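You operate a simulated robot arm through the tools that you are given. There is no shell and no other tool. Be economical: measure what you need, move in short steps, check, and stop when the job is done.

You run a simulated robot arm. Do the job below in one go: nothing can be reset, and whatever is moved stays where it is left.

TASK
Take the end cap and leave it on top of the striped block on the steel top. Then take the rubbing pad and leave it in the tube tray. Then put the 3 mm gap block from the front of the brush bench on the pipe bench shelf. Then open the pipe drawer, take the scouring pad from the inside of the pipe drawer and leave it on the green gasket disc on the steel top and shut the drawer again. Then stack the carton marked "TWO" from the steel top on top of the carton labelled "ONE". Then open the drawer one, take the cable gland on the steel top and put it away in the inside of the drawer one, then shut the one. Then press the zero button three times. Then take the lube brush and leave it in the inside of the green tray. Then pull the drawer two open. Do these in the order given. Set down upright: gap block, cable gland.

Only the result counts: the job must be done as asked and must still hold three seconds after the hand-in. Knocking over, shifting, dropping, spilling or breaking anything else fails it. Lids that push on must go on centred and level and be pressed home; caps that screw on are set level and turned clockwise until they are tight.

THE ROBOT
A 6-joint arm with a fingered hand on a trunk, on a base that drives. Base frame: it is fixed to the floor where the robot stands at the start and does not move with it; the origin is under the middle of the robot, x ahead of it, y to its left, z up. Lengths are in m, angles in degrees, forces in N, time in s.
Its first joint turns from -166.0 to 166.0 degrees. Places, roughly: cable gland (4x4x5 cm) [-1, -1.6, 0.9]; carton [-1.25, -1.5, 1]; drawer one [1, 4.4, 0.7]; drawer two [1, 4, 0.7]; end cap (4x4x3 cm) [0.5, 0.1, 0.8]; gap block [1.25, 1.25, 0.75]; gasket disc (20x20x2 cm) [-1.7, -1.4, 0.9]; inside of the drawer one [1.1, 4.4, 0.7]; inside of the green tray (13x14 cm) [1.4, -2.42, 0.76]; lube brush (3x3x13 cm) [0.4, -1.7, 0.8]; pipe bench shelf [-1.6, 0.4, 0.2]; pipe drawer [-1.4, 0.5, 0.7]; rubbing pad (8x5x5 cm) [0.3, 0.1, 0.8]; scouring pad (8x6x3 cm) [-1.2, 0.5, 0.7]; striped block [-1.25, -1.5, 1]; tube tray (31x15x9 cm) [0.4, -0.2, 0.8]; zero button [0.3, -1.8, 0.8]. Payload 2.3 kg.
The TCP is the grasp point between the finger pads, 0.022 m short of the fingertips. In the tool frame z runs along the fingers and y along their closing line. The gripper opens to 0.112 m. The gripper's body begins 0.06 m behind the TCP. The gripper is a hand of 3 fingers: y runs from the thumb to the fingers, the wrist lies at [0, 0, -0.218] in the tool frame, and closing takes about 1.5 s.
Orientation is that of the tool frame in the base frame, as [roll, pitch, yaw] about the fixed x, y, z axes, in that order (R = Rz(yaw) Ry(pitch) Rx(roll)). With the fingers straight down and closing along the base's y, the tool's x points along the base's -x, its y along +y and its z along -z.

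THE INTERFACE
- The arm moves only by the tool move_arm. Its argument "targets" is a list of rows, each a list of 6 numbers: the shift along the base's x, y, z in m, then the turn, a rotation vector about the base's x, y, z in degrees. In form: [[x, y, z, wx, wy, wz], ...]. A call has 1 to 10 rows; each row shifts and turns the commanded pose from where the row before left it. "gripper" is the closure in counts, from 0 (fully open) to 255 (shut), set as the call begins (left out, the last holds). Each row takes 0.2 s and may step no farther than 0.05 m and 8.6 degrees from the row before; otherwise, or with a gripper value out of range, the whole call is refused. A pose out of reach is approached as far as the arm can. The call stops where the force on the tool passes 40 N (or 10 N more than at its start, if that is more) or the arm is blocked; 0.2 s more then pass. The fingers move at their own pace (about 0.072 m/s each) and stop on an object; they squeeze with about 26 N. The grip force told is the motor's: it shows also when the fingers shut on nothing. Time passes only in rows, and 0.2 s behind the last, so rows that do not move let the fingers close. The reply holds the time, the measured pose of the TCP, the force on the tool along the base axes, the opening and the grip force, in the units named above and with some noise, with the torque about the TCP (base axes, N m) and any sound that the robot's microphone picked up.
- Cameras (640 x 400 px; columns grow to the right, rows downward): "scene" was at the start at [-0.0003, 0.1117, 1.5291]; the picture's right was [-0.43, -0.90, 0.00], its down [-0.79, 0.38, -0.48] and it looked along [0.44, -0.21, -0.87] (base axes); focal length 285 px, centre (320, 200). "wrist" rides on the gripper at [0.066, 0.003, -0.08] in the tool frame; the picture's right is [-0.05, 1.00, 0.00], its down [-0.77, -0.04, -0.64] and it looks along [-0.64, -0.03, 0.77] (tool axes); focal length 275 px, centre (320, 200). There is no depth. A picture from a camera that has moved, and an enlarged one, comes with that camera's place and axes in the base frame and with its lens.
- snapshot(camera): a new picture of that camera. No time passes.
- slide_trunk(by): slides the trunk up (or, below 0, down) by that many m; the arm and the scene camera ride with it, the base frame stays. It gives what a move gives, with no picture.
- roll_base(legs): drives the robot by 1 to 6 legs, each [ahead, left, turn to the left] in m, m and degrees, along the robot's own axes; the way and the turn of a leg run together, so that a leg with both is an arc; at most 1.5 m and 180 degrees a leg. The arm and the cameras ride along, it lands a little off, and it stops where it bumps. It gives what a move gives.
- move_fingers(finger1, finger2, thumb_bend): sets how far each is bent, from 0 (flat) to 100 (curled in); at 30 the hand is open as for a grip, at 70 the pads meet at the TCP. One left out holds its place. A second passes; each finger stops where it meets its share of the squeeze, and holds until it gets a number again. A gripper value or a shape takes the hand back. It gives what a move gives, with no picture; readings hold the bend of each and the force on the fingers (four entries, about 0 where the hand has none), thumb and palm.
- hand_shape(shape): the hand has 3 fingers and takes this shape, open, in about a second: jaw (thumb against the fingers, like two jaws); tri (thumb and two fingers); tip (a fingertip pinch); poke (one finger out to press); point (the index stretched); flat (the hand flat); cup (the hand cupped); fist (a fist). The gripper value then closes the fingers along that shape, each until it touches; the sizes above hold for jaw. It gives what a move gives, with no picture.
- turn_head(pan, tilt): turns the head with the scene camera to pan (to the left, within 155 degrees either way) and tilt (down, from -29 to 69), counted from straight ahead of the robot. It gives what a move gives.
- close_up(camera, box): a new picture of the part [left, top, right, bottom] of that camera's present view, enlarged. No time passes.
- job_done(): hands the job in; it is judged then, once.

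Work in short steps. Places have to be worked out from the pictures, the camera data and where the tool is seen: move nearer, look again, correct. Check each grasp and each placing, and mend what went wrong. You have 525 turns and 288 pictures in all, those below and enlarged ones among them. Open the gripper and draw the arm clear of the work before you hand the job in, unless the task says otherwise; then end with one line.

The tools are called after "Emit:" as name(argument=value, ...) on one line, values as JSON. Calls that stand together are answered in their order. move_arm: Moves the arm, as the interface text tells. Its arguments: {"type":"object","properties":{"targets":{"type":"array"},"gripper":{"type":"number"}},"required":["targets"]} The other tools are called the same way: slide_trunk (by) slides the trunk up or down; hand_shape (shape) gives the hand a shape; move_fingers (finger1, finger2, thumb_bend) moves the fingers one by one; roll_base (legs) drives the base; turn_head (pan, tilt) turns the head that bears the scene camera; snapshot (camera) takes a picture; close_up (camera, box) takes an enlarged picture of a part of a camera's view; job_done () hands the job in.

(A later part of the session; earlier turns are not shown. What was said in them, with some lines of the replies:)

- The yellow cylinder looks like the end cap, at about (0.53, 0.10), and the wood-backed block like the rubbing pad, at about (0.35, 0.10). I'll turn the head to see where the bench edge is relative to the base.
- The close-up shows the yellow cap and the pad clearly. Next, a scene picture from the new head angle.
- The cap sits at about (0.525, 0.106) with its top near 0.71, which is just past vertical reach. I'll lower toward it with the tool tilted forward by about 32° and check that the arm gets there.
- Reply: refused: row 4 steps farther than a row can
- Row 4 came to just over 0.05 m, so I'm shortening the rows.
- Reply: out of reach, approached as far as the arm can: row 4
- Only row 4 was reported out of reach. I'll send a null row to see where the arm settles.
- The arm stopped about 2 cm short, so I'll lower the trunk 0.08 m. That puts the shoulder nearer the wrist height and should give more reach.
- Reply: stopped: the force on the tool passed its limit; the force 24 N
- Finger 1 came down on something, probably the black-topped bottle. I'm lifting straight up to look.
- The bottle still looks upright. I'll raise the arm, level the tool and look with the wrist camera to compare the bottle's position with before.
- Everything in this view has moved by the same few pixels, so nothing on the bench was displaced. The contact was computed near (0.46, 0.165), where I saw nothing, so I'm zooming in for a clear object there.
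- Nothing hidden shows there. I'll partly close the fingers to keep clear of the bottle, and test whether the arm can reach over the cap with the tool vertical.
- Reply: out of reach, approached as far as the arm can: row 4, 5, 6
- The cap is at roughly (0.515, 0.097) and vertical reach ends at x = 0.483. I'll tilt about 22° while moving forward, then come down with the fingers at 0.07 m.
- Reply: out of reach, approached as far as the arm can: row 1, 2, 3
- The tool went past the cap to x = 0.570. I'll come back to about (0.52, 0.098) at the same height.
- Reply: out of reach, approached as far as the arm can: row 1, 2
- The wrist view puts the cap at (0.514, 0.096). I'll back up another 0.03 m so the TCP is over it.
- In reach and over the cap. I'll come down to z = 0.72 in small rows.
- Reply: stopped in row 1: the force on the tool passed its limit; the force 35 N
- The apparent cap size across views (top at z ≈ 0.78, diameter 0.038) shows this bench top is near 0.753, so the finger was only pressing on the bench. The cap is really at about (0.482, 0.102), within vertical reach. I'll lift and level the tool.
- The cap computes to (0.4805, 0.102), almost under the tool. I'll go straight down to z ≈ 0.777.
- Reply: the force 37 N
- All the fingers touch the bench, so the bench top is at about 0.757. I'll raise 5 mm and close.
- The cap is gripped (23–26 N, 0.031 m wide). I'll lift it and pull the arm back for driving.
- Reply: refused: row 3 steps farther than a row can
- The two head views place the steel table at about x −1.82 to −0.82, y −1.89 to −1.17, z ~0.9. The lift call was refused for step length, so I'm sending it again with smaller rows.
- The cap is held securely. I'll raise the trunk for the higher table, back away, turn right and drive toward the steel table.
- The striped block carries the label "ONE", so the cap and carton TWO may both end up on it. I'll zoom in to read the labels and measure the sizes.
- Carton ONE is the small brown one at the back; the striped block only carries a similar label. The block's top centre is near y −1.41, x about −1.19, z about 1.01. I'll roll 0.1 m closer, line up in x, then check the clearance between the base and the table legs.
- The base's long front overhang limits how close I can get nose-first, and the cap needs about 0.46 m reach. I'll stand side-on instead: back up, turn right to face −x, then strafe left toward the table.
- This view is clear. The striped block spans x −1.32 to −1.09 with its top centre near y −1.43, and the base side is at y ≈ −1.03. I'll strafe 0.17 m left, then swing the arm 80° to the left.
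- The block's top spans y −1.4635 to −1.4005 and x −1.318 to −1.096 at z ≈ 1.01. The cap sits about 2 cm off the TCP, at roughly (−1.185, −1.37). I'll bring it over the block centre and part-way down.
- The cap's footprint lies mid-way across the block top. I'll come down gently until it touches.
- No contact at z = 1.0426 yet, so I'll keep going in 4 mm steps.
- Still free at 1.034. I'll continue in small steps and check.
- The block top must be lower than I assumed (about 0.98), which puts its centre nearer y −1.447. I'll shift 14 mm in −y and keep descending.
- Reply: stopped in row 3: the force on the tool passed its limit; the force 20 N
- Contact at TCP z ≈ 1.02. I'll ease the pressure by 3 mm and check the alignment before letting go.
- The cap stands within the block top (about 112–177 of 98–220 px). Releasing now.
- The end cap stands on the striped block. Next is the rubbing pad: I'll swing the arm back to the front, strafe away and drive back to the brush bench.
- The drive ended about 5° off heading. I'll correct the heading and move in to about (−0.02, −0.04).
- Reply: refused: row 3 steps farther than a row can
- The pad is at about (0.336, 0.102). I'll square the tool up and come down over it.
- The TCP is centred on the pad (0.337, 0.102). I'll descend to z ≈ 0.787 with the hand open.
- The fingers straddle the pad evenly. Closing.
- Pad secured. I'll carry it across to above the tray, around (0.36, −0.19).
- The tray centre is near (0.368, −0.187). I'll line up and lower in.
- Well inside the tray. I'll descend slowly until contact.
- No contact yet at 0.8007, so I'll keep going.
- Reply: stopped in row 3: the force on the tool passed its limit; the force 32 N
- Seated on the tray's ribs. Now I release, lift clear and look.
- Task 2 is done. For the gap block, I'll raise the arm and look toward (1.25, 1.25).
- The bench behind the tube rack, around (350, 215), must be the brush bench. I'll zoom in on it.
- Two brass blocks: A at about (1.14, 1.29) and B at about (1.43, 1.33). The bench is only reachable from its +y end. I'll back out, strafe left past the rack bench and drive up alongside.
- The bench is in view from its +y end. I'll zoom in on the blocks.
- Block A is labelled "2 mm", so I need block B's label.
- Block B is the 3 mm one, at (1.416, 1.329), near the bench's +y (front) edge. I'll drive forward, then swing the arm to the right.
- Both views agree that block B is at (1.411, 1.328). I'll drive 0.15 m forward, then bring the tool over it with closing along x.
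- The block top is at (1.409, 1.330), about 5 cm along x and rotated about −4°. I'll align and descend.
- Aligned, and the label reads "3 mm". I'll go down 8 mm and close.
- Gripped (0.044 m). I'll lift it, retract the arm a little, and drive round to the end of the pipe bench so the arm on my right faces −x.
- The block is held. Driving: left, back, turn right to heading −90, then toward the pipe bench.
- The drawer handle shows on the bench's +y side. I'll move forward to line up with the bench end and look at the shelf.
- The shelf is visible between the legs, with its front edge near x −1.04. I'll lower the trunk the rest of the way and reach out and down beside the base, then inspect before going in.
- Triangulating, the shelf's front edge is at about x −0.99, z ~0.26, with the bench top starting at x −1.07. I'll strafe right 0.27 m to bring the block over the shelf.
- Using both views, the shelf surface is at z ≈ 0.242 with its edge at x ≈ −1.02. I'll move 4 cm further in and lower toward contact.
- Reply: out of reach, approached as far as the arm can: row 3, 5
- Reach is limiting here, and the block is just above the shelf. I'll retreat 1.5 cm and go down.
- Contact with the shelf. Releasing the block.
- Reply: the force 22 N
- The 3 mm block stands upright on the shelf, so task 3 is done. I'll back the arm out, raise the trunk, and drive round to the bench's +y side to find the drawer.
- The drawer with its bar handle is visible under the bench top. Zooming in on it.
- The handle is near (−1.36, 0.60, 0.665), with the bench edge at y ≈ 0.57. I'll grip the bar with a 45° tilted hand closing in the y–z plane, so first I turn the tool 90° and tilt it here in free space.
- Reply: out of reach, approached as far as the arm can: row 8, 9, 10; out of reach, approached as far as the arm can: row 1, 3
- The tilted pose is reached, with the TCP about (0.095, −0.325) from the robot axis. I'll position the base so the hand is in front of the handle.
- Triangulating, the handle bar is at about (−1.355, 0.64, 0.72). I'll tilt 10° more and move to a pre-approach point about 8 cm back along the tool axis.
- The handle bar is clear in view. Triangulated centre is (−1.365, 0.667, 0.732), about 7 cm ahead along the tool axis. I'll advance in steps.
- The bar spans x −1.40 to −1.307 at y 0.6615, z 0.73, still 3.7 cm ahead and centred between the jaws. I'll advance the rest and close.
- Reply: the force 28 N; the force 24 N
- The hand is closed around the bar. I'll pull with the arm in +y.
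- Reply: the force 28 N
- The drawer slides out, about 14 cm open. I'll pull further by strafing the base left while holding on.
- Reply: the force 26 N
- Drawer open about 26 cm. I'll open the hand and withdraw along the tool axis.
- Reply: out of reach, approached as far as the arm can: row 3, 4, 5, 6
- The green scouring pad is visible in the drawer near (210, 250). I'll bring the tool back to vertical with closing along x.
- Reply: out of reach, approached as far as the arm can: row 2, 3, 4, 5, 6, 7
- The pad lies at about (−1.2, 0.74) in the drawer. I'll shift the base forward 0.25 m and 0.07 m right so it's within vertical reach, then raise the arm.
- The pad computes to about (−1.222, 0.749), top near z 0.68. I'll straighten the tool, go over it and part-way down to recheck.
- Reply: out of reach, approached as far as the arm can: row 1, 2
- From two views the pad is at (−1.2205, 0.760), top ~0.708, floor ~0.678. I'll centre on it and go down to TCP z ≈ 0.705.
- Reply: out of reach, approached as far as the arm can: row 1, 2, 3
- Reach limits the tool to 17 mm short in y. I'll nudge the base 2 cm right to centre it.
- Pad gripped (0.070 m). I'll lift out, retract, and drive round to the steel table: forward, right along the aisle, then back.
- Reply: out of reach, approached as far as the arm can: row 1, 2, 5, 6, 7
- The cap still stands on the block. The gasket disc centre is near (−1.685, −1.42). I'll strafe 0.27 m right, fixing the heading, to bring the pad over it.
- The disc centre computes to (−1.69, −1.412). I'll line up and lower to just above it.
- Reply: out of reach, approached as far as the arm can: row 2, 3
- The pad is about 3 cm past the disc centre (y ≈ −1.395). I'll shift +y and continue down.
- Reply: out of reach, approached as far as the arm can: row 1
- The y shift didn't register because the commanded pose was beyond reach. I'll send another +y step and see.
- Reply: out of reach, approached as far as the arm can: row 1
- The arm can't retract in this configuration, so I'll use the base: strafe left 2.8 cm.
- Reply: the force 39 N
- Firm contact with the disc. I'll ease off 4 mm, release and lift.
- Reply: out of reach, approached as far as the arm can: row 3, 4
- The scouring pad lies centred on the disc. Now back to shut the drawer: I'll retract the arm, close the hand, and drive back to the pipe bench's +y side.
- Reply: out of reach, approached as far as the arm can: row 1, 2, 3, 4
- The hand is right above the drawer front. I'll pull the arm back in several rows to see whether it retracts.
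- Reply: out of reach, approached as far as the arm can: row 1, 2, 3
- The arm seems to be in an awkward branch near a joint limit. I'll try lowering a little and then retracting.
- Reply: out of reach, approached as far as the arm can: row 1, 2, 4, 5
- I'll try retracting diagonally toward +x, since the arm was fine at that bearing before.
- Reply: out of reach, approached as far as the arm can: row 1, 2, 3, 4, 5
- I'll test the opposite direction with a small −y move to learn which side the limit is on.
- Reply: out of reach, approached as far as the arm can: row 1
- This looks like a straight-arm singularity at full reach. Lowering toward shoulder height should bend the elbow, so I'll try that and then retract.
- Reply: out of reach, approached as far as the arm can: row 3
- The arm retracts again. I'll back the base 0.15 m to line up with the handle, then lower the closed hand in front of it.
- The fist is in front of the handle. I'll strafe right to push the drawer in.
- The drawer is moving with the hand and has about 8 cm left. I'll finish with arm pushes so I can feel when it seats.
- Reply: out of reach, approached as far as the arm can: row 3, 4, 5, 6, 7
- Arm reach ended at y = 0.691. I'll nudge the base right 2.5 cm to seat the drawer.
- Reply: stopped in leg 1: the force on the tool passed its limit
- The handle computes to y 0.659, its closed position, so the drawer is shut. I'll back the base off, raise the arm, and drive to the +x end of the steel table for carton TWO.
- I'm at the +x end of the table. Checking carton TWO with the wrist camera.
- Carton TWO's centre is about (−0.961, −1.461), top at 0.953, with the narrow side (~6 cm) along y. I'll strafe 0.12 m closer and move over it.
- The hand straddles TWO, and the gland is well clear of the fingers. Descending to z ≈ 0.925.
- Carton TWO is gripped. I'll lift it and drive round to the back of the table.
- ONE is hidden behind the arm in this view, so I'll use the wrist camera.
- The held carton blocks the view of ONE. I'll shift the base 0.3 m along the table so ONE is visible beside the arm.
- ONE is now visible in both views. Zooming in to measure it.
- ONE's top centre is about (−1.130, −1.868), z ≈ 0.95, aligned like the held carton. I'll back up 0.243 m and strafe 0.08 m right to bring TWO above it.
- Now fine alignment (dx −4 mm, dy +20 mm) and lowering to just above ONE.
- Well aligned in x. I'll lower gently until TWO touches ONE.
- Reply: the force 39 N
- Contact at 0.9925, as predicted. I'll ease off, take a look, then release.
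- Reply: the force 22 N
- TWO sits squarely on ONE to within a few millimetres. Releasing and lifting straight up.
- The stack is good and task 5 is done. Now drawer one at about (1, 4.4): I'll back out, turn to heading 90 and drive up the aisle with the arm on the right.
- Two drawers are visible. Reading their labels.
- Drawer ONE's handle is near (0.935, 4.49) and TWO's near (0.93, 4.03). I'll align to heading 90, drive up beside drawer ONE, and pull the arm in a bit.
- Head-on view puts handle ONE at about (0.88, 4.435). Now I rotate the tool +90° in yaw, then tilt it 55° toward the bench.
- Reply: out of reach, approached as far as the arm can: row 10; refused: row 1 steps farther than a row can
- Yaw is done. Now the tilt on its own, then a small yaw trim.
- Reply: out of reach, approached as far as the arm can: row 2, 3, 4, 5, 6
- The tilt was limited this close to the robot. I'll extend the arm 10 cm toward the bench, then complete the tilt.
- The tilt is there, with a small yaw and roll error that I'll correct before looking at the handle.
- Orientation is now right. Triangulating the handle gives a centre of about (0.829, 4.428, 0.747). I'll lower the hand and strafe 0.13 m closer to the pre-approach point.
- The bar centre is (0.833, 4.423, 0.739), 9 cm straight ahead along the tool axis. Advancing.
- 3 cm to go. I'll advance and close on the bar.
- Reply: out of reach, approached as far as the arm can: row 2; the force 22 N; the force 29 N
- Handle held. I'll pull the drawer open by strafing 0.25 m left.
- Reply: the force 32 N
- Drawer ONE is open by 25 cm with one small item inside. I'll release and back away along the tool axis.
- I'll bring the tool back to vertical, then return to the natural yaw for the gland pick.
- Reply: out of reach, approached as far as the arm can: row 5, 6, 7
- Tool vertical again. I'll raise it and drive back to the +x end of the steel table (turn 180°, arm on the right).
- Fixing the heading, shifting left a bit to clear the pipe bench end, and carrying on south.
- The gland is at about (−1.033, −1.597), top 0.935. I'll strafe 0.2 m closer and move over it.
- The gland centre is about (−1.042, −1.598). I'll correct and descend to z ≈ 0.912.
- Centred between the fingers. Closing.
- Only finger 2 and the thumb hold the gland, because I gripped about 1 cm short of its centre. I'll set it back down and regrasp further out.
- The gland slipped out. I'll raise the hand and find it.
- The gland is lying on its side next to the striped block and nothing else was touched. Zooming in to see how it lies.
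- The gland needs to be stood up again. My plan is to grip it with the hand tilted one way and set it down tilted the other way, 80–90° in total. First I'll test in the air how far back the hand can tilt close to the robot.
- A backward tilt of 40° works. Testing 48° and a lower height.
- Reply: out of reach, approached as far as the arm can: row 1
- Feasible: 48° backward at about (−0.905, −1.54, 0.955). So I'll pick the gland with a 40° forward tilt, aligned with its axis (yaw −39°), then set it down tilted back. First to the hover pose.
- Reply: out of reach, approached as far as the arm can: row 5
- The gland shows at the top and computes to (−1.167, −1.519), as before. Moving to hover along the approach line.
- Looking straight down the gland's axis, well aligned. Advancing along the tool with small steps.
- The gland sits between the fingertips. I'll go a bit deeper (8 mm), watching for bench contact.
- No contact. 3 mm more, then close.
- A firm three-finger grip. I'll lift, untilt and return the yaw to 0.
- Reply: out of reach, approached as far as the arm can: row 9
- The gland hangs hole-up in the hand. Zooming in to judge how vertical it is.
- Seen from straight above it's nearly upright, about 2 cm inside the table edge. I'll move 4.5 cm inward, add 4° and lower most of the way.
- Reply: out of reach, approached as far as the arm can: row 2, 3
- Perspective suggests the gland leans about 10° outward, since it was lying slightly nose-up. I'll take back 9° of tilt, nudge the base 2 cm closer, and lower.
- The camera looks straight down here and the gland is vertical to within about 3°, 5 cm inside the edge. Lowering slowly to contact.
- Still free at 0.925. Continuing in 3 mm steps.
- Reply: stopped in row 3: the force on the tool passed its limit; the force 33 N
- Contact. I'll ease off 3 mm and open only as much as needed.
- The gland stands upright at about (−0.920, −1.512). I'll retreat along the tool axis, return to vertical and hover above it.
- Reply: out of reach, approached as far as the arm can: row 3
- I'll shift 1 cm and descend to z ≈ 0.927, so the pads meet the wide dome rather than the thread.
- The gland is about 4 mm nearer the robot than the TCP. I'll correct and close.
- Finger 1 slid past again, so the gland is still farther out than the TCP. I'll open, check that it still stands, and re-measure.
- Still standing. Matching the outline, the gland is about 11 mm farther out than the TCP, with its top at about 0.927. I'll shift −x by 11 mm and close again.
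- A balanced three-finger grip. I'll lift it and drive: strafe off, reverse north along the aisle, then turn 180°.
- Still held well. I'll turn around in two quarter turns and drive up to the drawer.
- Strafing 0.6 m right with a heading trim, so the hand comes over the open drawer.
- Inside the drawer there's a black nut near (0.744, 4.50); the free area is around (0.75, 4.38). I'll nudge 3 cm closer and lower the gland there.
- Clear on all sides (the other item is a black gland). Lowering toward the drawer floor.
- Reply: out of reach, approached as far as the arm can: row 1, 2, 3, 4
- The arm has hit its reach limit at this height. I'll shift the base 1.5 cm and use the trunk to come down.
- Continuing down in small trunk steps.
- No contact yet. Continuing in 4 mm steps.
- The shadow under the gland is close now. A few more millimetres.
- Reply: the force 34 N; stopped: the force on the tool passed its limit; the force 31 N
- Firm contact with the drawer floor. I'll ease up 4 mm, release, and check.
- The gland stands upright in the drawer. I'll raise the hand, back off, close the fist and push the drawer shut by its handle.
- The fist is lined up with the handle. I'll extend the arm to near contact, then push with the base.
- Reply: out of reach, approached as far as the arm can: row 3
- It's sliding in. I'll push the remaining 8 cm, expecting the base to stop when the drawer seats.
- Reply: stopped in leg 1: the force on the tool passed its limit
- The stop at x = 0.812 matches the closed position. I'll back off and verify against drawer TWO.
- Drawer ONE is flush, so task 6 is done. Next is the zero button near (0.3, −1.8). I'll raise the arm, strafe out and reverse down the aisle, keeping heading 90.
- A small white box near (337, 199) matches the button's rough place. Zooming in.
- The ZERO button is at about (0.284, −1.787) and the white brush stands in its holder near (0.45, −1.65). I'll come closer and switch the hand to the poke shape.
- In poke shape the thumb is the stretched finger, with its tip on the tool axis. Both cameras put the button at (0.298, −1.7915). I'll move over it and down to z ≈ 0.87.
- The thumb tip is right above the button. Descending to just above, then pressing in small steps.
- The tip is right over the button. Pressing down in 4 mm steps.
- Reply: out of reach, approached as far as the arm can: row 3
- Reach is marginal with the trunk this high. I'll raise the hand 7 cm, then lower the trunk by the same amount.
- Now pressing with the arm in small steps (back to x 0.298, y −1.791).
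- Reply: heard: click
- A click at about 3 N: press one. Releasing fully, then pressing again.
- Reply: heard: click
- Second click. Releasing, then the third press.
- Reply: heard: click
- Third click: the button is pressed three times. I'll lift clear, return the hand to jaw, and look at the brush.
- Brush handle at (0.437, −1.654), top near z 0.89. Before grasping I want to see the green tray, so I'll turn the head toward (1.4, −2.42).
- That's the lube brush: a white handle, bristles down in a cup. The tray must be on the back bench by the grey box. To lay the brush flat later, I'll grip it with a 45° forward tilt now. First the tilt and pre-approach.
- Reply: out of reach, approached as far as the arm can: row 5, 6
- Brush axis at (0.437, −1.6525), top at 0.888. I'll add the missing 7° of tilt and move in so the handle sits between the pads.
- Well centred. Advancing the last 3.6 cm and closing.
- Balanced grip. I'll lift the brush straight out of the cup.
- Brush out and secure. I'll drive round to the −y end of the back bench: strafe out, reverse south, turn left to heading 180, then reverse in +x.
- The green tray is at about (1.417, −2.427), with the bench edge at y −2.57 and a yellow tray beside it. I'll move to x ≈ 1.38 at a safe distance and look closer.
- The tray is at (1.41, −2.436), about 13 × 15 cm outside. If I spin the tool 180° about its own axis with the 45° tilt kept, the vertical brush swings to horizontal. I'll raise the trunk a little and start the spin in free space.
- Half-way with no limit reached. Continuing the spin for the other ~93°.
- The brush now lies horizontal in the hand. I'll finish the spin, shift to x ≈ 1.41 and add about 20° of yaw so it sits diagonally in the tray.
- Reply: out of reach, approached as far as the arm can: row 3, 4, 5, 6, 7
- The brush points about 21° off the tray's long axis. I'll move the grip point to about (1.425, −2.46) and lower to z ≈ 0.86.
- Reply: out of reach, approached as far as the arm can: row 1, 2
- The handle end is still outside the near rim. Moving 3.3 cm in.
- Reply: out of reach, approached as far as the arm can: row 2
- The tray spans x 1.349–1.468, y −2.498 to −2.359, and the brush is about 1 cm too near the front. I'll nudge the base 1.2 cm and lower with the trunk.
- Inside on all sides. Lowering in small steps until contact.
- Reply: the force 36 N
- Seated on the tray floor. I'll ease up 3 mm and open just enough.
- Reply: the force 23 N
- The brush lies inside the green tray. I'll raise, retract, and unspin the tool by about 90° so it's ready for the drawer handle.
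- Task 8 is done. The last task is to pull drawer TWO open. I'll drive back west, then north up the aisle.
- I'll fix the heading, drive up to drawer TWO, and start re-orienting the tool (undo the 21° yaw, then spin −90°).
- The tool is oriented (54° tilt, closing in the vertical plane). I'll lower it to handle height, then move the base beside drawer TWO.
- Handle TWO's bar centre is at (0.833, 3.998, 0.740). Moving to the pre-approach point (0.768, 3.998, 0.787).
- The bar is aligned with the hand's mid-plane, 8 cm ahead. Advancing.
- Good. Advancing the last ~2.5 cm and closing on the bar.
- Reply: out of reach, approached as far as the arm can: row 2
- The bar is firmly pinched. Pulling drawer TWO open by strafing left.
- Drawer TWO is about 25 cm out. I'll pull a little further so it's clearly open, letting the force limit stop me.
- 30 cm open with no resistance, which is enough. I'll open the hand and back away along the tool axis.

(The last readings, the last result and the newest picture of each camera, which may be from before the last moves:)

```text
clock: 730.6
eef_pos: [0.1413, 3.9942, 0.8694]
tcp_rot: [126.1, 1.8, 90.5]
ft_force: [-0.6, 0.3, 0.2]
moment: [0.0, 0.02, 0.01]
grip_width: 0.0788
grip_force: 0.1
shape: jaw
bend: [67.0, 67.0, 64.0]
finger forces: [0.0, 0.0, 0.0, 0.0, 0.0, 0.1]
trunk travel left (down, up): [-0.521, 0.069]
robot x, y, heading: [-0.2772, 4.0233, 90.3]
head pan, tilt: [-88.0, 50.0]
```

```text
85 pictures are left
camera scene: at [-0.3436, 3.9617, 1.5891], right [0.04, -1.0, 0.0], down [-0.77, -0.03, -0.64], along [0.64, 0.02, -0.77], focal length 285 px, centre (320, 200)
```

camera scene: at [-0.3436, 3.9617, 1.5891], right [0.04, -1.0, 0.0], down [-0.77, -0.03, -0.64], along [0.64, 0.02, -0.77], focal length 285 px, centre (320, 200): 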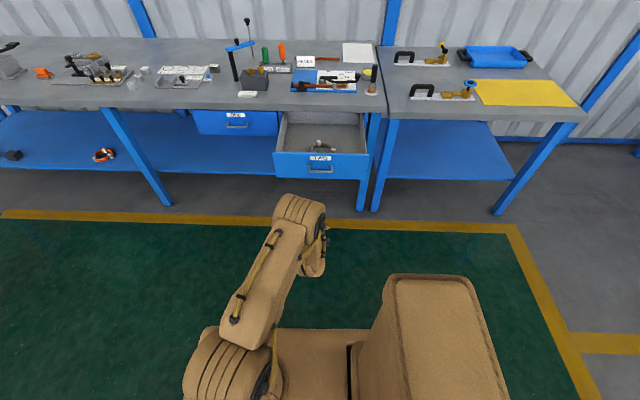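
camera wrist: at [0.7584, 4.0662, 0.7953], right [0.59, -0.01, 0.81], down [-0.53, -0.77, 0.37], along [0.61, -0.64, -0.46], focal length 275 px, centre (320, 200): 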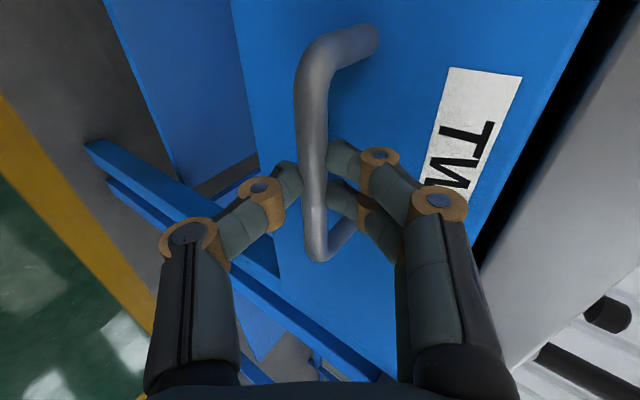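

Drawer ONE is shut and drawer TWO is open. Before handing in, I want to be sure the gland didn't topple when I pushed drawer ONE shut, so I'll open it gently for a look, standing further north to stay clear of drawer TWO.

Emit:
roll_base(legs=[[0.56, 0, -0.3]])

Emit:
move_arm(targets=[[0, -0.03, -0.02, 0, 0, 0], [0, -0.03, -0.02, 0, 0, 0], [0.01, -0.03, -0.02, 0, 0, 0], [0.01, -0.03, -0.02, 0, 0, 0], [0, 0, 0, 0, 0, 0]])

Emit:
roll_base(legs=[[0, -0.5, 0]])

Emit:
snapshot(camera="wrist")

```text
clock: 733.8
eef_pos: [0.1381, 4.5508, 0.8687]
tcp_rot: [126.1, 1.8, 91.0]
ft_force: [-0.4, 0.1, 0.3]
moment: [-0.04, -0.01, -0.03]
grip_width: 0.0788
grip_force: 0.1
shape: jaw
bend: [67.0, 67.0, 64.0]
finger forces: [0.1, 0.0, 0.1, 0.0, 0.0, 0.0]
trunk travel left (down, up): [-0.521, 0.069]
robot x, y, heading: [-0.2858, 4.5738, 90.8]
head pan, tilt: [-88.0, 50.0]
```

```text
clock: 735.0
eef_pos: [0.1588, 4.4295, 0.7894]
tcp_rot: [126.2, 1.9, 91.0]
ft_force: [0.4, 0.2, 0.3]
moment: [0.0, 0.0, -0.05]
grip_width: 0.079
grip_force: 0.0
shape: jaw
bend: [67.0, 67.0, 64.0]
finger forces: [0.1, 0.0, 0.1, 0.0, 0.1, 0.1]
trunk travel left (down, up): [-0.521, 0.069]
robot x, y, heading: [-0.2804, 4.5772, 90.6]
head pan, tilt: [-88.0, 50.0]
```

```text
clock: 738.0
eef_pos: [0.6596, 4.4339, 0.7896]
tcp_rot: [126.2, 1.8, 90.9]
ft_force: [-0.8, 0.2, -0.5]
moment: [-0.04, -0.02, 0.01]
grip_width: 0.0788
grip_force: 0.1
shape: jaw
bend: [67.0, 67.0, 64.0]
finger forces: [0.0, 0.1, 0.0, 0.1, 0.0, 0.1]
trunk travel left (down, up): [-0.521, 0.069]
robot x, y, heading: [0.2164, 4.577, 90.4]
head pan, tilt: [-88.0, 50.0]
```

```text
84 pictures are left
camera wrist: at [0.5952, 4.5014, 0.836], right [0.59, -0.01, 0.81], down [-0.52, -0.77, 0.37], along [0.62, -0.64, -0.46], focal length 275 px, centre (320, 200)
```

wrist: 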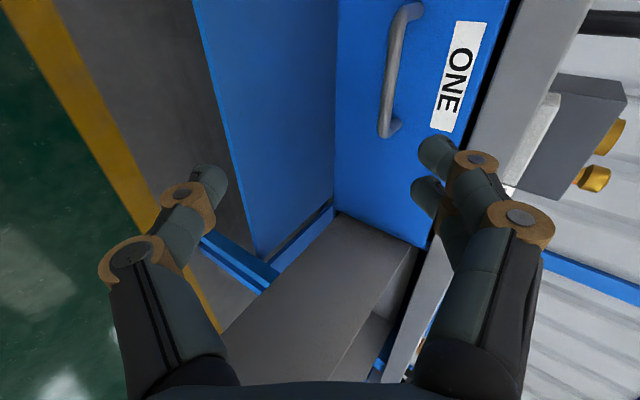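

Handle ONE is in view. Approaching: base 7 cm, then the arm to the pre-approach point.

Emit:
roll_base(legs=[[0, -0.09, 0]])

Emit:
move_arm(targets=[[0.01, -0.005, -0.001, 0, 0, 0], [0.008, -0.005, -0.001, 0, 0, 0], [0, 0, 0, 0, 0, 0]])

Emit:
snapshot(camera="wrist")

```text
clock: 739.0
eef_pos: [0.7488, 4.4343, 0.789]
tcp_rot: [126.2, 1.8, 90.8]
ft_force: [-0.2, -0.1, 0.0]
moment: [-0.01, -0.02, 0.02]
grip_width: 0.0787
grip_force: 0.0
shape: jaw
bend: [67.0, 67.0, 64.0]
finger forces: [0.0, 0.0, 0.0, 0.0, 0.1, 0.1]
trunk travel left (down, up): [-0.521, 0.069]
robot x, y, heading: [0.3071, 4.5758, 90.2]
head pan, tilt: [-88.0, 50.0]
```

```text
clock: 739.9
eef_pos: [0.7683, 4.4237, 0.788]
tcp_rot: [126.1, 1.8, 90.9]
ft_force: [0.5, -0.4, 0.1]
moment: [0.0, -0.05, -0.02]
grip_width: 0.0786
grip_force: 0.0
shape: jaw
bend: [67.0, 67.0, 64.0]
finger forces: [0.1, 0.0, 0.0, 0.1, 0.0, 0.0]
trunk travel left (down, up): [-0.521, 0.069]
robot x, y, heading: [0.3062, 4.5769, 90.4]
head pan, tilt: [-88.0, 50.0]
```

```text
83 pictures are left
camera wrist: at [0.7035, 4.4913, 0.834], right [0.59, -0.01, 0.81], down [-0.52, -0.77, 0.37], along [0.61, -0.64, -0.46], focal length 275 px, centre (320, 200)
```

wrist: 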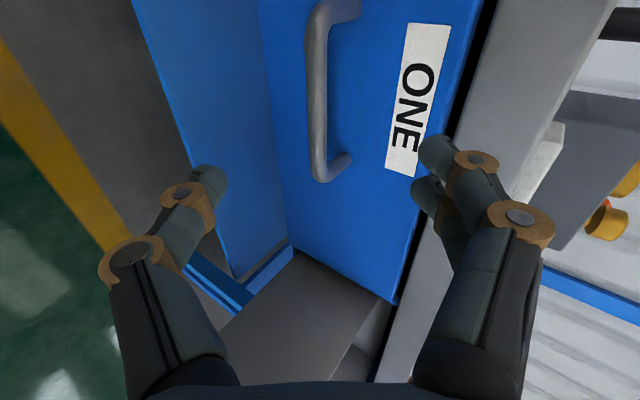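

Same alignment as for drawer TWO. Advancing onto the bar and closing.

Emit:
move_arm(targets=[[0.016, 0, -0.0117, 0, 0, 0], [0.016, 0, -0.0117, 0, 0, 0], [0.013, 0, -0.0095, 0, 0, 0], [0.01, 0, -0.008, 0, 0, 0], [0.003, 0, -0.002, 0, 0, 0], [0, 0, 0, 0, 0, 0]])

Emit:
move_arm(targets=[[0, 0, 0, 0, 0, 0], [0, 0, 0, 0, 0, 0], [0, 0, 0, 0, 0, 0], [0, 0, 0, 0, 0, 0], [0, 0, 0, 0, 0, 0], [0, 0, 0, 0, 0, 0], [0, 0, 0, 0, 0, 0]], gripper=255)

Emit:
snapshot(camera="wrist")

```text
clock: 741.2
eef_pos: [0.7856, 4.4424, 0.778]
tcp_rot: [126.2, 1.8, 90.8]
ft_force: [0.8, -0.2, 0.3]
moment: [0.02, 0.02, -0.02]
grip_width: 0.0788
grip_force: 0.1
shape: jaw
bend: [67.0, 67.0, 64.0]
finger forces: [0.2, 0.0, 0.0, 0.0, 0.0, 0.0]
out of reach, approached as far as the arm can: row 1, 2, 3, 4
trunk travel left (down, up): [-0.521, 0.069]
robot x, y, heading: [0.3076, 4.5805, 90.6]
head pan, tilt: [-88.0, 50.0]
```

```text
clock: 742.9
eef_pos: [0.7857, 4.4422, 0.7772]
tcp_rot: [126.2, 1.9, 90.8]
ft_force: [-0.2, 0.0, -0.7]
moment: [-0.05, 0.01, -0.01]
grip_width: 0.0
grip_force: 25.8
shape: jaw
bend: [67.0, 67.0, 75.0]
finger forces: [0.1, 0.1, 0.0, 0.0, 0.0, 0.1]
trunk travel left (down, up): [-0.521, 0.069]
robot x, y, heading: [0.3071, 4.5797, 90.3]
head pan, tilt: [-88.0, 50.0]
```

```text
82 pictures are left
camera wrist: at [0.722, 4.5097, 0.8246], right [0.59, -0.01, 0.81], down [-0.52, -0.77, 0.37], along [0.61, -0.64, -0.46], focal length 275 px, centre (320, 200)
```

wrist: 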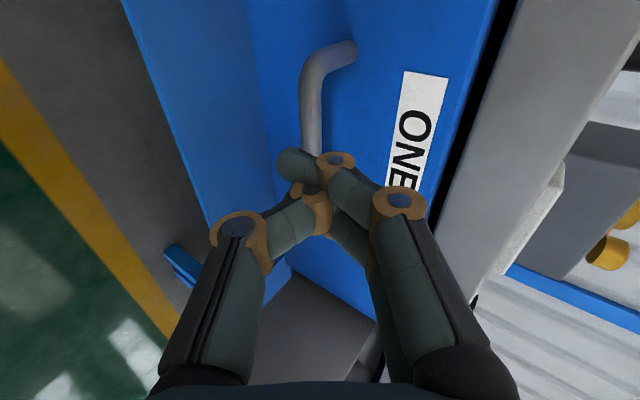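

The arm fell short, so it closed on nothing. I'll reopen, lower to handle height, and use the base for the last few centimetres.

Emit:
move_arm(targets=[[0, 0, 0, 0, 0, 0], [0, 0, 0, 0, 0, 0], [0, 0, 0, 0, 0, 0], [0, 0, 0, 0, 0, 0], [0, 0, 0, 0, 0, 0]], gripper=75)

Emit:
move_arm(targets=[[-0.02, 0, -0.01, 0, 0, 0], [-0.01, 0, -0.012, 0, 0, 0], [0, 0, -0.012, 0, 0, 0], [0, 0, 0, 0, 0, 0]])

Emit:
snapshot(camera="wrist")

```text
clock: 744.0
eef_pos: [0.7857, 4.4423, 0.7768]
tcp_rot: [126.2, 1.8, 90.8]
ft_force: [-0.3, -0.3, -0.1]
moment: [-0.01, 0.02, 0.06]
grip_width: 0.0789
grip_force: 0.2
shape: jaw
bend: [67.0, 67.0, 64.0]
finger forces: [0.1, 0.1, 0.0, 0.1, 0.1, 0.1]
trunk travel left (down, up): [-0.521, 0.069]
robot x, y, heading: [0.3027, 4.5788, 90.3]
head pan, tilt: [-88.0, 50.0]
```

```text
clock: 745.0
eef_pos: [0.7531, 4.4437, 0.7471]
tcp_rot: [126.2, 1.9, 90.6]
ft_force: [0.0, -0.7, -0.3]
moment: [-0.01, 0.02, 0.02]
grip_width: 0.0785
grip_force: 0.0
shape: jaw
bend: [67.0, 67.0, 64.0]
finger forces: [0.0, 0.0, 0.0, 0.0, 0.1, 0.1]
out of reach, approached as far as the arm can: row 3
trunk travel left (down, up): [-0.521, 0.069]
robot x, y, heading: [0.3057, 4.5827, 90.4]
head pan, tilt: [-88.0, 50.0]
```

```text
81 pictures are left
camera wrist: at [0.69, 4.5112, 0.7937], right [0.59, -0.01, 0.81], down [-0.52, -0.77, 0.37], along [0.61, -0.64, -0.46], focal length 275 px, centre (320, 200)
```

wrist: 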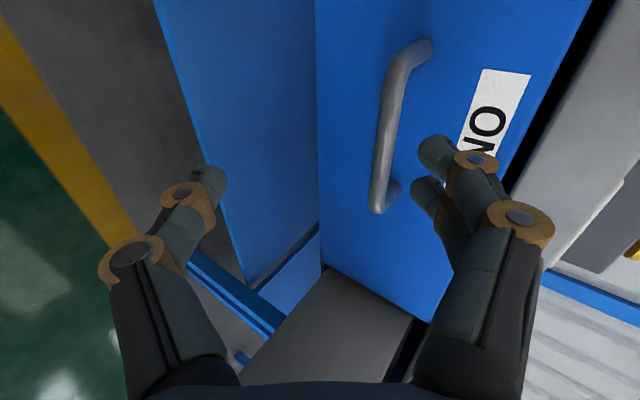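

Geometry checks: as the hand moves in +x, the bar ends up between the fingers. Strafing 6.6 cm in, then closing.

Emit:
roll_base(legs=[[0, -0.066, 0]])

Emit:
move_arm(targets=[[0, 0, 0, 0, 0, 0], [0, 0, 0, 0, 0, 0], [0, 0, 0, 0, 0, 0], [0, 0, 0, 0, 0, 0], [0, 0, 0, 0, 0, 0], [0, 0, 0, 0, 0, 0], [0, 0, 0, 0, 0, 0]], gripper=255)

Emit:
snapshot(camera="wrist")

```text
clock: 746.0
eef_pos: [0.8205, 4.4443, 0.7465]
tcp_rot: [126.1, 1.7, 90.7]
ft_force: [0.1, -0.6, -0.9]
moment: [0.0, 0.0, -0.01]
grip_width: 0.0788
grip_force: 0.1
shape: jaw
bend: [67.0, 67.0, 64.0]
finger forces: [0.0, 0.0, 0.0, 0.1, 0.0, 0.1]
trunk travel left (down, up): [-0.521, 0.069]
robot x, y, heading: [0.3759, 4.5811, 90.3]
head pan, tilt: [-88.0, 50.0]
```

```text
clock: 747.6
eef_pos: [0.8199, 4.4446, 0.7466]
tcp_rot: [126.2, 1.8, 90.7]
ft_force: [1.1, -0.3, -2.2]
moment: [-0.03, 0.0, -0.01]
grip_width: 0.0067
grip_force: 25.6
shape: jaw
bend: [71.0, 71.0, 70.0]
finger forces: [11.5, 11.4, 0.1, 0.0, 23.4, 0.0]
trunk travel left (down, up): [-0.521, 0.069]
robot x, y, heading: [0.3761, 4.5797, 90.8]
head pan, tilt: [-88.0, 50.0]
```

```text
80 pictures are left
camera wrist: at [0.7567, 4.5116, 0.7937], right [0.59, -0.01, 0.81], down [-0.52, -0.77, 0.37], along [0.61, -0.64, -0.46], focal length 275 px, centre (320, 200)
```

wrist: 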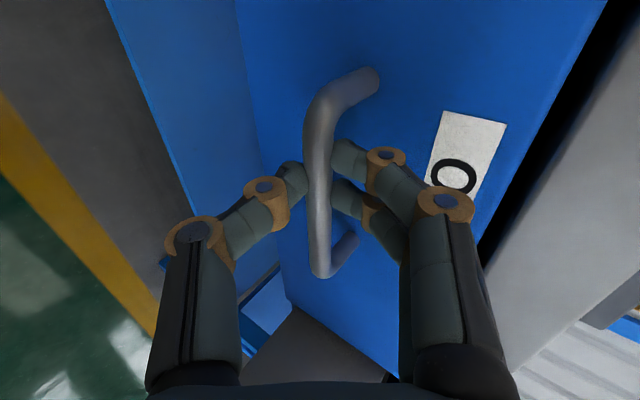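

Bar pinched. I'll pull slowly with the arm, about 15 cm in small rows.

Emit:
move_arm(targets=[[-0.006, 0, 0, 0, 0, 0], [-0.012, 0, 0, 0, 0, 0], [-0.015, 0, 0, 0, 0, 0], [-0.015, 0, 0, 0, 0, 0], [-0.015, 0, 0, 0, 0, 0], [-0.015, 0, 0, 0, 0, 0], [-0.015, 0, 0, 0, 0, 0], [-0.015, 0, 0, 0, 0, 0], [-0.012, 0, 0, 0, 0, 0], [-0.006, 0, 0, 0, 0, 0]])

Emit:
turn_head(pan=-100, tilt=60)

Emit:
snapshot(camera="scene")

```text
clock: 749.9
eef_pos: [0.6939, 4.4436, 0.7473]
tcp_rot: [126.2, 1.8, 90.8]
ft_force: [1.0, -0.1, -2.1]
moment: [0.02, 0.01, 0.0]
grip_width: 0.0067
grip_force: 26.4
shape: jaw
bend: [71.0, 71.0, 70.0]
finger forces: [11.9, 11.8, 0.0, 0.0, 24.9, 0.1]
trunk travel left (down, up): [-0.521, 0.069]
robot x, y, heading: [0.3685, 4.5783, 90.4]
head pan, tilt: [-88.0, 50.0]
```

```text
clock: 750.6
eef_pos: [0.6926, 4.4437, 0.7462]
tcp_rot: [126.3, 1.7, 90.6]
ft_force: [-0.2, 0.2, -3.7]
moment: [-0.01, 0.03, -0.04]
grip_width: 0.0065
grip_force: 26.3
shape: jaw
bend: [71.0, 71.0, 70.0]
finger forces: [11.3, 11.2, 0.0, 0.0, 26.2, 0.1]
trunk travel left (down, up): [-0.521, 0.069]
robot x, y, heading: [0.3687, 4.5785, 90.2]
head pan, tilt: [-100.0, 60.0]
```

```text
79 pictures are left
camera scene: at [0.3001, 4.506, 1.5766], right [-0.17, -0.99, 0.0], down [-0.85, 0.14, -0.5], along [0.49, -0.08, -0.87], focal length 285 px, centre (320, 200)
```

scene: 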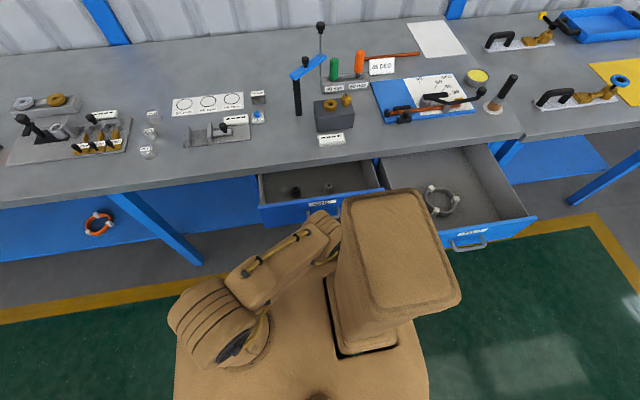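

Both glands are visible in drawer ONE. Zooming in to see whether mine stands.

Emit:
close_up(camera="scene", box=[250, 160, 390, 225])

```text
4.57 times, centred on (320, 192) of scene
camera zoom: at [0.3001, 4.506, 1.5766], right [-0.17, -0.99, 0.0], down [-0.85, 0.14, -0.5], along [0.49, -0.08, -0.87], focal length 1304 px, centre (320, 234)
```

zoom: 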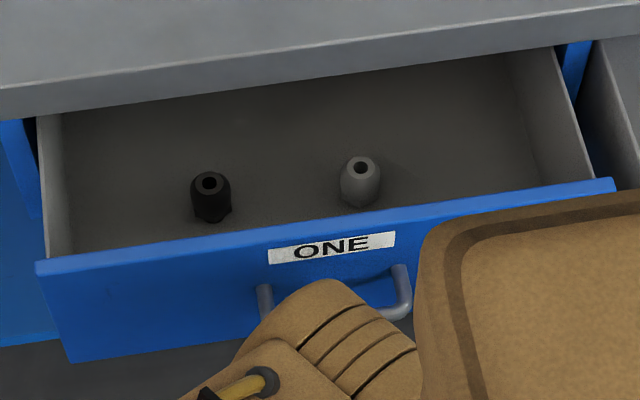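

Both glands stand upright. I'll push the drawer gently back while still holding the handle.

Emit:
move_arm(targets=[[0.006, 0, 0, 0, 0, 0], [0.012, 0, 0, 0, 0, 0], [0.015, 0, 0, 0, 0, 0], [0.015, 0, 0, 0, 0, 0], [0.015, 0, 0, 0, 0, 0], [0.015, 0, 0, 0, 0, 0], [0.015, 0, 0, 0, 0, 0], [0.015, 0, 0, 0, 0, 0], [0.01, 0, 0, 0, 0, 0], [0.006, 0, 0, 0, 0, 0]])

Emit:
move_arm(targets=[[0.003, 0, 0, 0, 0, 0], [0.003, 0, 0, 0, 0, 0], [0.003, 0, 0, 0, 0, 0]])

```text
clock: 752.8
eef_pos: [0.8194, 4.4439, 0.7485]
tcp_rot: [126.1, 1.7, 90.6]
ft_force: [2.0, -0.6, -6.8]
moment: [0.0, 0.03, -0.01]
grip_width: 0.0065
grip_force: 25.8
shape: jaw
bend: [71.0, 71.0, 70.0]
finger forces: [11.1, 11.0, 0.0, 0.0, 26.5, 0.0]
trunk travel left (down, up): [-0.521, 0.069]
robot x, y, heading: [0.3758, 4.5767, 90.2]
head pan, tilt: [-100.0, 60.0]
```

```text
clock: 753.6
eef_pos: [0.8232, 4.4456, 0.7507]
tcp_rot: [126.2, 1.8, 90.6]
ft_force: [-14.5, -7.4, -8.9]
moment: [-0.05, 0.27, -0.07]
grip_width: 0.0073
grip_force: 25.9
shape: jaw
bend: [72.0, 71.0, 70.0]
finger forces: [9.3, 9.3, 0.0, 0.0, 33.1, 0.1]
out of reach, approached as far as the arm can: row 3
trunk travel left (down, up): [-0.521, 0.069]
robot x, y, heading: [0.3756, 4.5762, 90.6]
head pan, tilt: [-100.0, 60.0]
```

Seated, with 15 N of resistance. I'll release, back away along the tool axis and check.

Emit:
move_arm(targets=[[-0.003, 0, 0, 0, 0, 0], [0, 0, 0, 0, 0, 0], [0, 0, 0, 0, 0, 0], [0, 0, 0, 0, 0, 0], [0, 0, 0, 0, 0, 0], [0, 0, 0, 0, 0, 0]], gripper=75)

Emit:
roll_base(legs=[[0, 0.08, 0]])

Emit:
move_arm(targets=[[-0.02, 0, 0.0146, 0, 0, 0], [-0.02, 0, 0.02, 0, 0, 0], [-0.02, 0, 0.03, 0, 0, 0], [-0.02, 0, 0.04, 0, 0, 0]])

Emit:
roll_base(legs=[[0, 0.4, 0]])

Emit:
snapshot(camera="scene")

```text
clock: 755.0
eef_pos: [0.8225, 4.4451, 0.7502]
tcp_rot: [126.1, 1.8, 90.7]
ft_force: [-2.0, 0.7, 0.5]
moment: [-0.05, -0.04, 0.0]
grip_width: 0.0775
grip_force: 0.1
shape: jaw
bend: [68.0, 68.0, 64.0]
finger forces: [0.9, 1.1, 0.1, 0.0, 0.0, 0.0]
trunk travel left (down, up): [-0.521, 0.069]
robot x, y, heading: [0.3724, 4.5816, 90.4]
head pan, tilt: [-100.0, 60.0]
```

```text
clock: 756.0
eef_pos: [0.7434, 4.4443, 0.7504]
tcp_rot: [126.1, 1.7, 90.7]
ft_force: [-0.8, -0.6, -0.1]
moment: [-0.01, 0.01, 0.0]
grip_width: 0.0787
grip_force: 0.1
shape: jaw
bend: [67.0, 67.0, 64.0]
finger forces: [0.0, 0.0, 0.1, 0.0, 0.0, 0.0]
trunk travel left (down, up): [-0.521, 0.069]
robot x, y, heading: [0.2956, 4.5815, 90.3]
head pan, tilt: [-100.0, 60.0]
```

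```text
clock: 757.0
eef_pos: [0.6627, 4.4427, 0.8543]
tcp_rot: [126.0, 2.0, 90.7]
ft_force: [0.7, 0.1, 0.1]
moment: [-0.01, 0.03, 0.0]
grip_width: 0.0788
grip_force: 0.1
shape: jaw
bend: [67.0, 67.0, 64.0]
finger forces: [0.0, 0.0, 0.1, 0.1, 0.0, 0.0]
trunk travel left (down, up): [-0.521, 0.069]
robot x, y, heading: [0.2942, 4.5751, 90.2]
head pan, tilt: [-100.0, 60.0]
```

```text
clock: 759.5
eef_pos: [0.268, 4.4415, 0.854]
tcp_rot: [126.2, 1.9, 90.9]
ft_force: [-0.4, 0.3, -0.6]
moment: [-0.04, 0.01, 0.02]
grip_width: 0.0788
grip_force: 0.1
shape: jaw
bend: [67.0, 67.0, 64.0]
finger forces: [0.1, 0.0, 0.0, 0.0, 0.0, 0.0]
trunk travel left (down, up): [-0.521, 0.069]
robot x, y, heading: [-0.1017, 4.5771, 90.6]
head pan, tilt: [-100.0, 60.0]
```

```text
77 pictures are left
camera scene: at [-0.1751, 4.5029, 1.5765], right [-0.17, -0.99, 0.0], down [-0.85, 0.14, -0.5], along [0.49, -0.08, -0.87], focal length 285 px, centre (320, 200)
```

scene: 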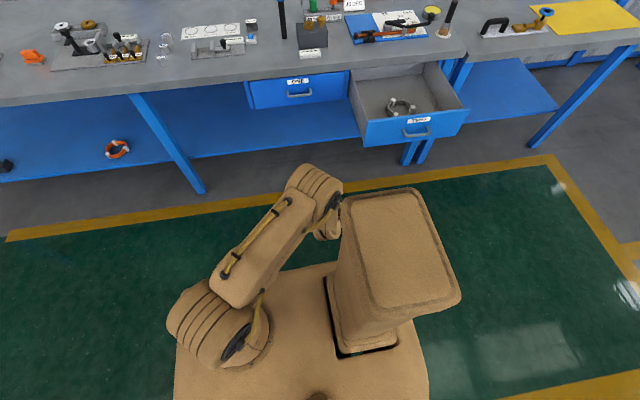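

Drawer ONE is shut with the gland upright inside, drawer TWO is open, the hand is open and the arm is clear. Handing in.

Emit:
move_arm(targets=[[0, 0, 0, 0, 0, 0], [0, 0, 0, 0, 0, 0], [0, 0, 0, 0, 0, 0]], gripper=0)

Emit:
job_done()

```text
clock: 760.3
eef_pos: [0.2687, 4.4427, 0.8539]
tcp_rot: [126.2, 1.8, 91.0]
ft_force: [0.3, 0.0, 0.0]
moment: [0.0, -0.02, 0.03]
grip_width: 0.1119
grip_force: 0.2
shape: jaw
bend: [30.0, 30.0, 30.0]
finger forces: [0.1, 0.1, 0.0, 0.0, 0.0, 0.1]
trunk travel left (down, up): [-0.521, 0.069]
robot x, y, heading: [-0.1024, 4.5766, 90.6]
head pan, tilt: [-100.0, 60.0]
```

```text
The job is handed in.
```

All nine tasks were done in order and the job is handed in, with two caveats: I dropped the cable gland once on the steel top before setting it upright in drawer one, and I took the small brown carton as "ONE", though the striped block has that label too.
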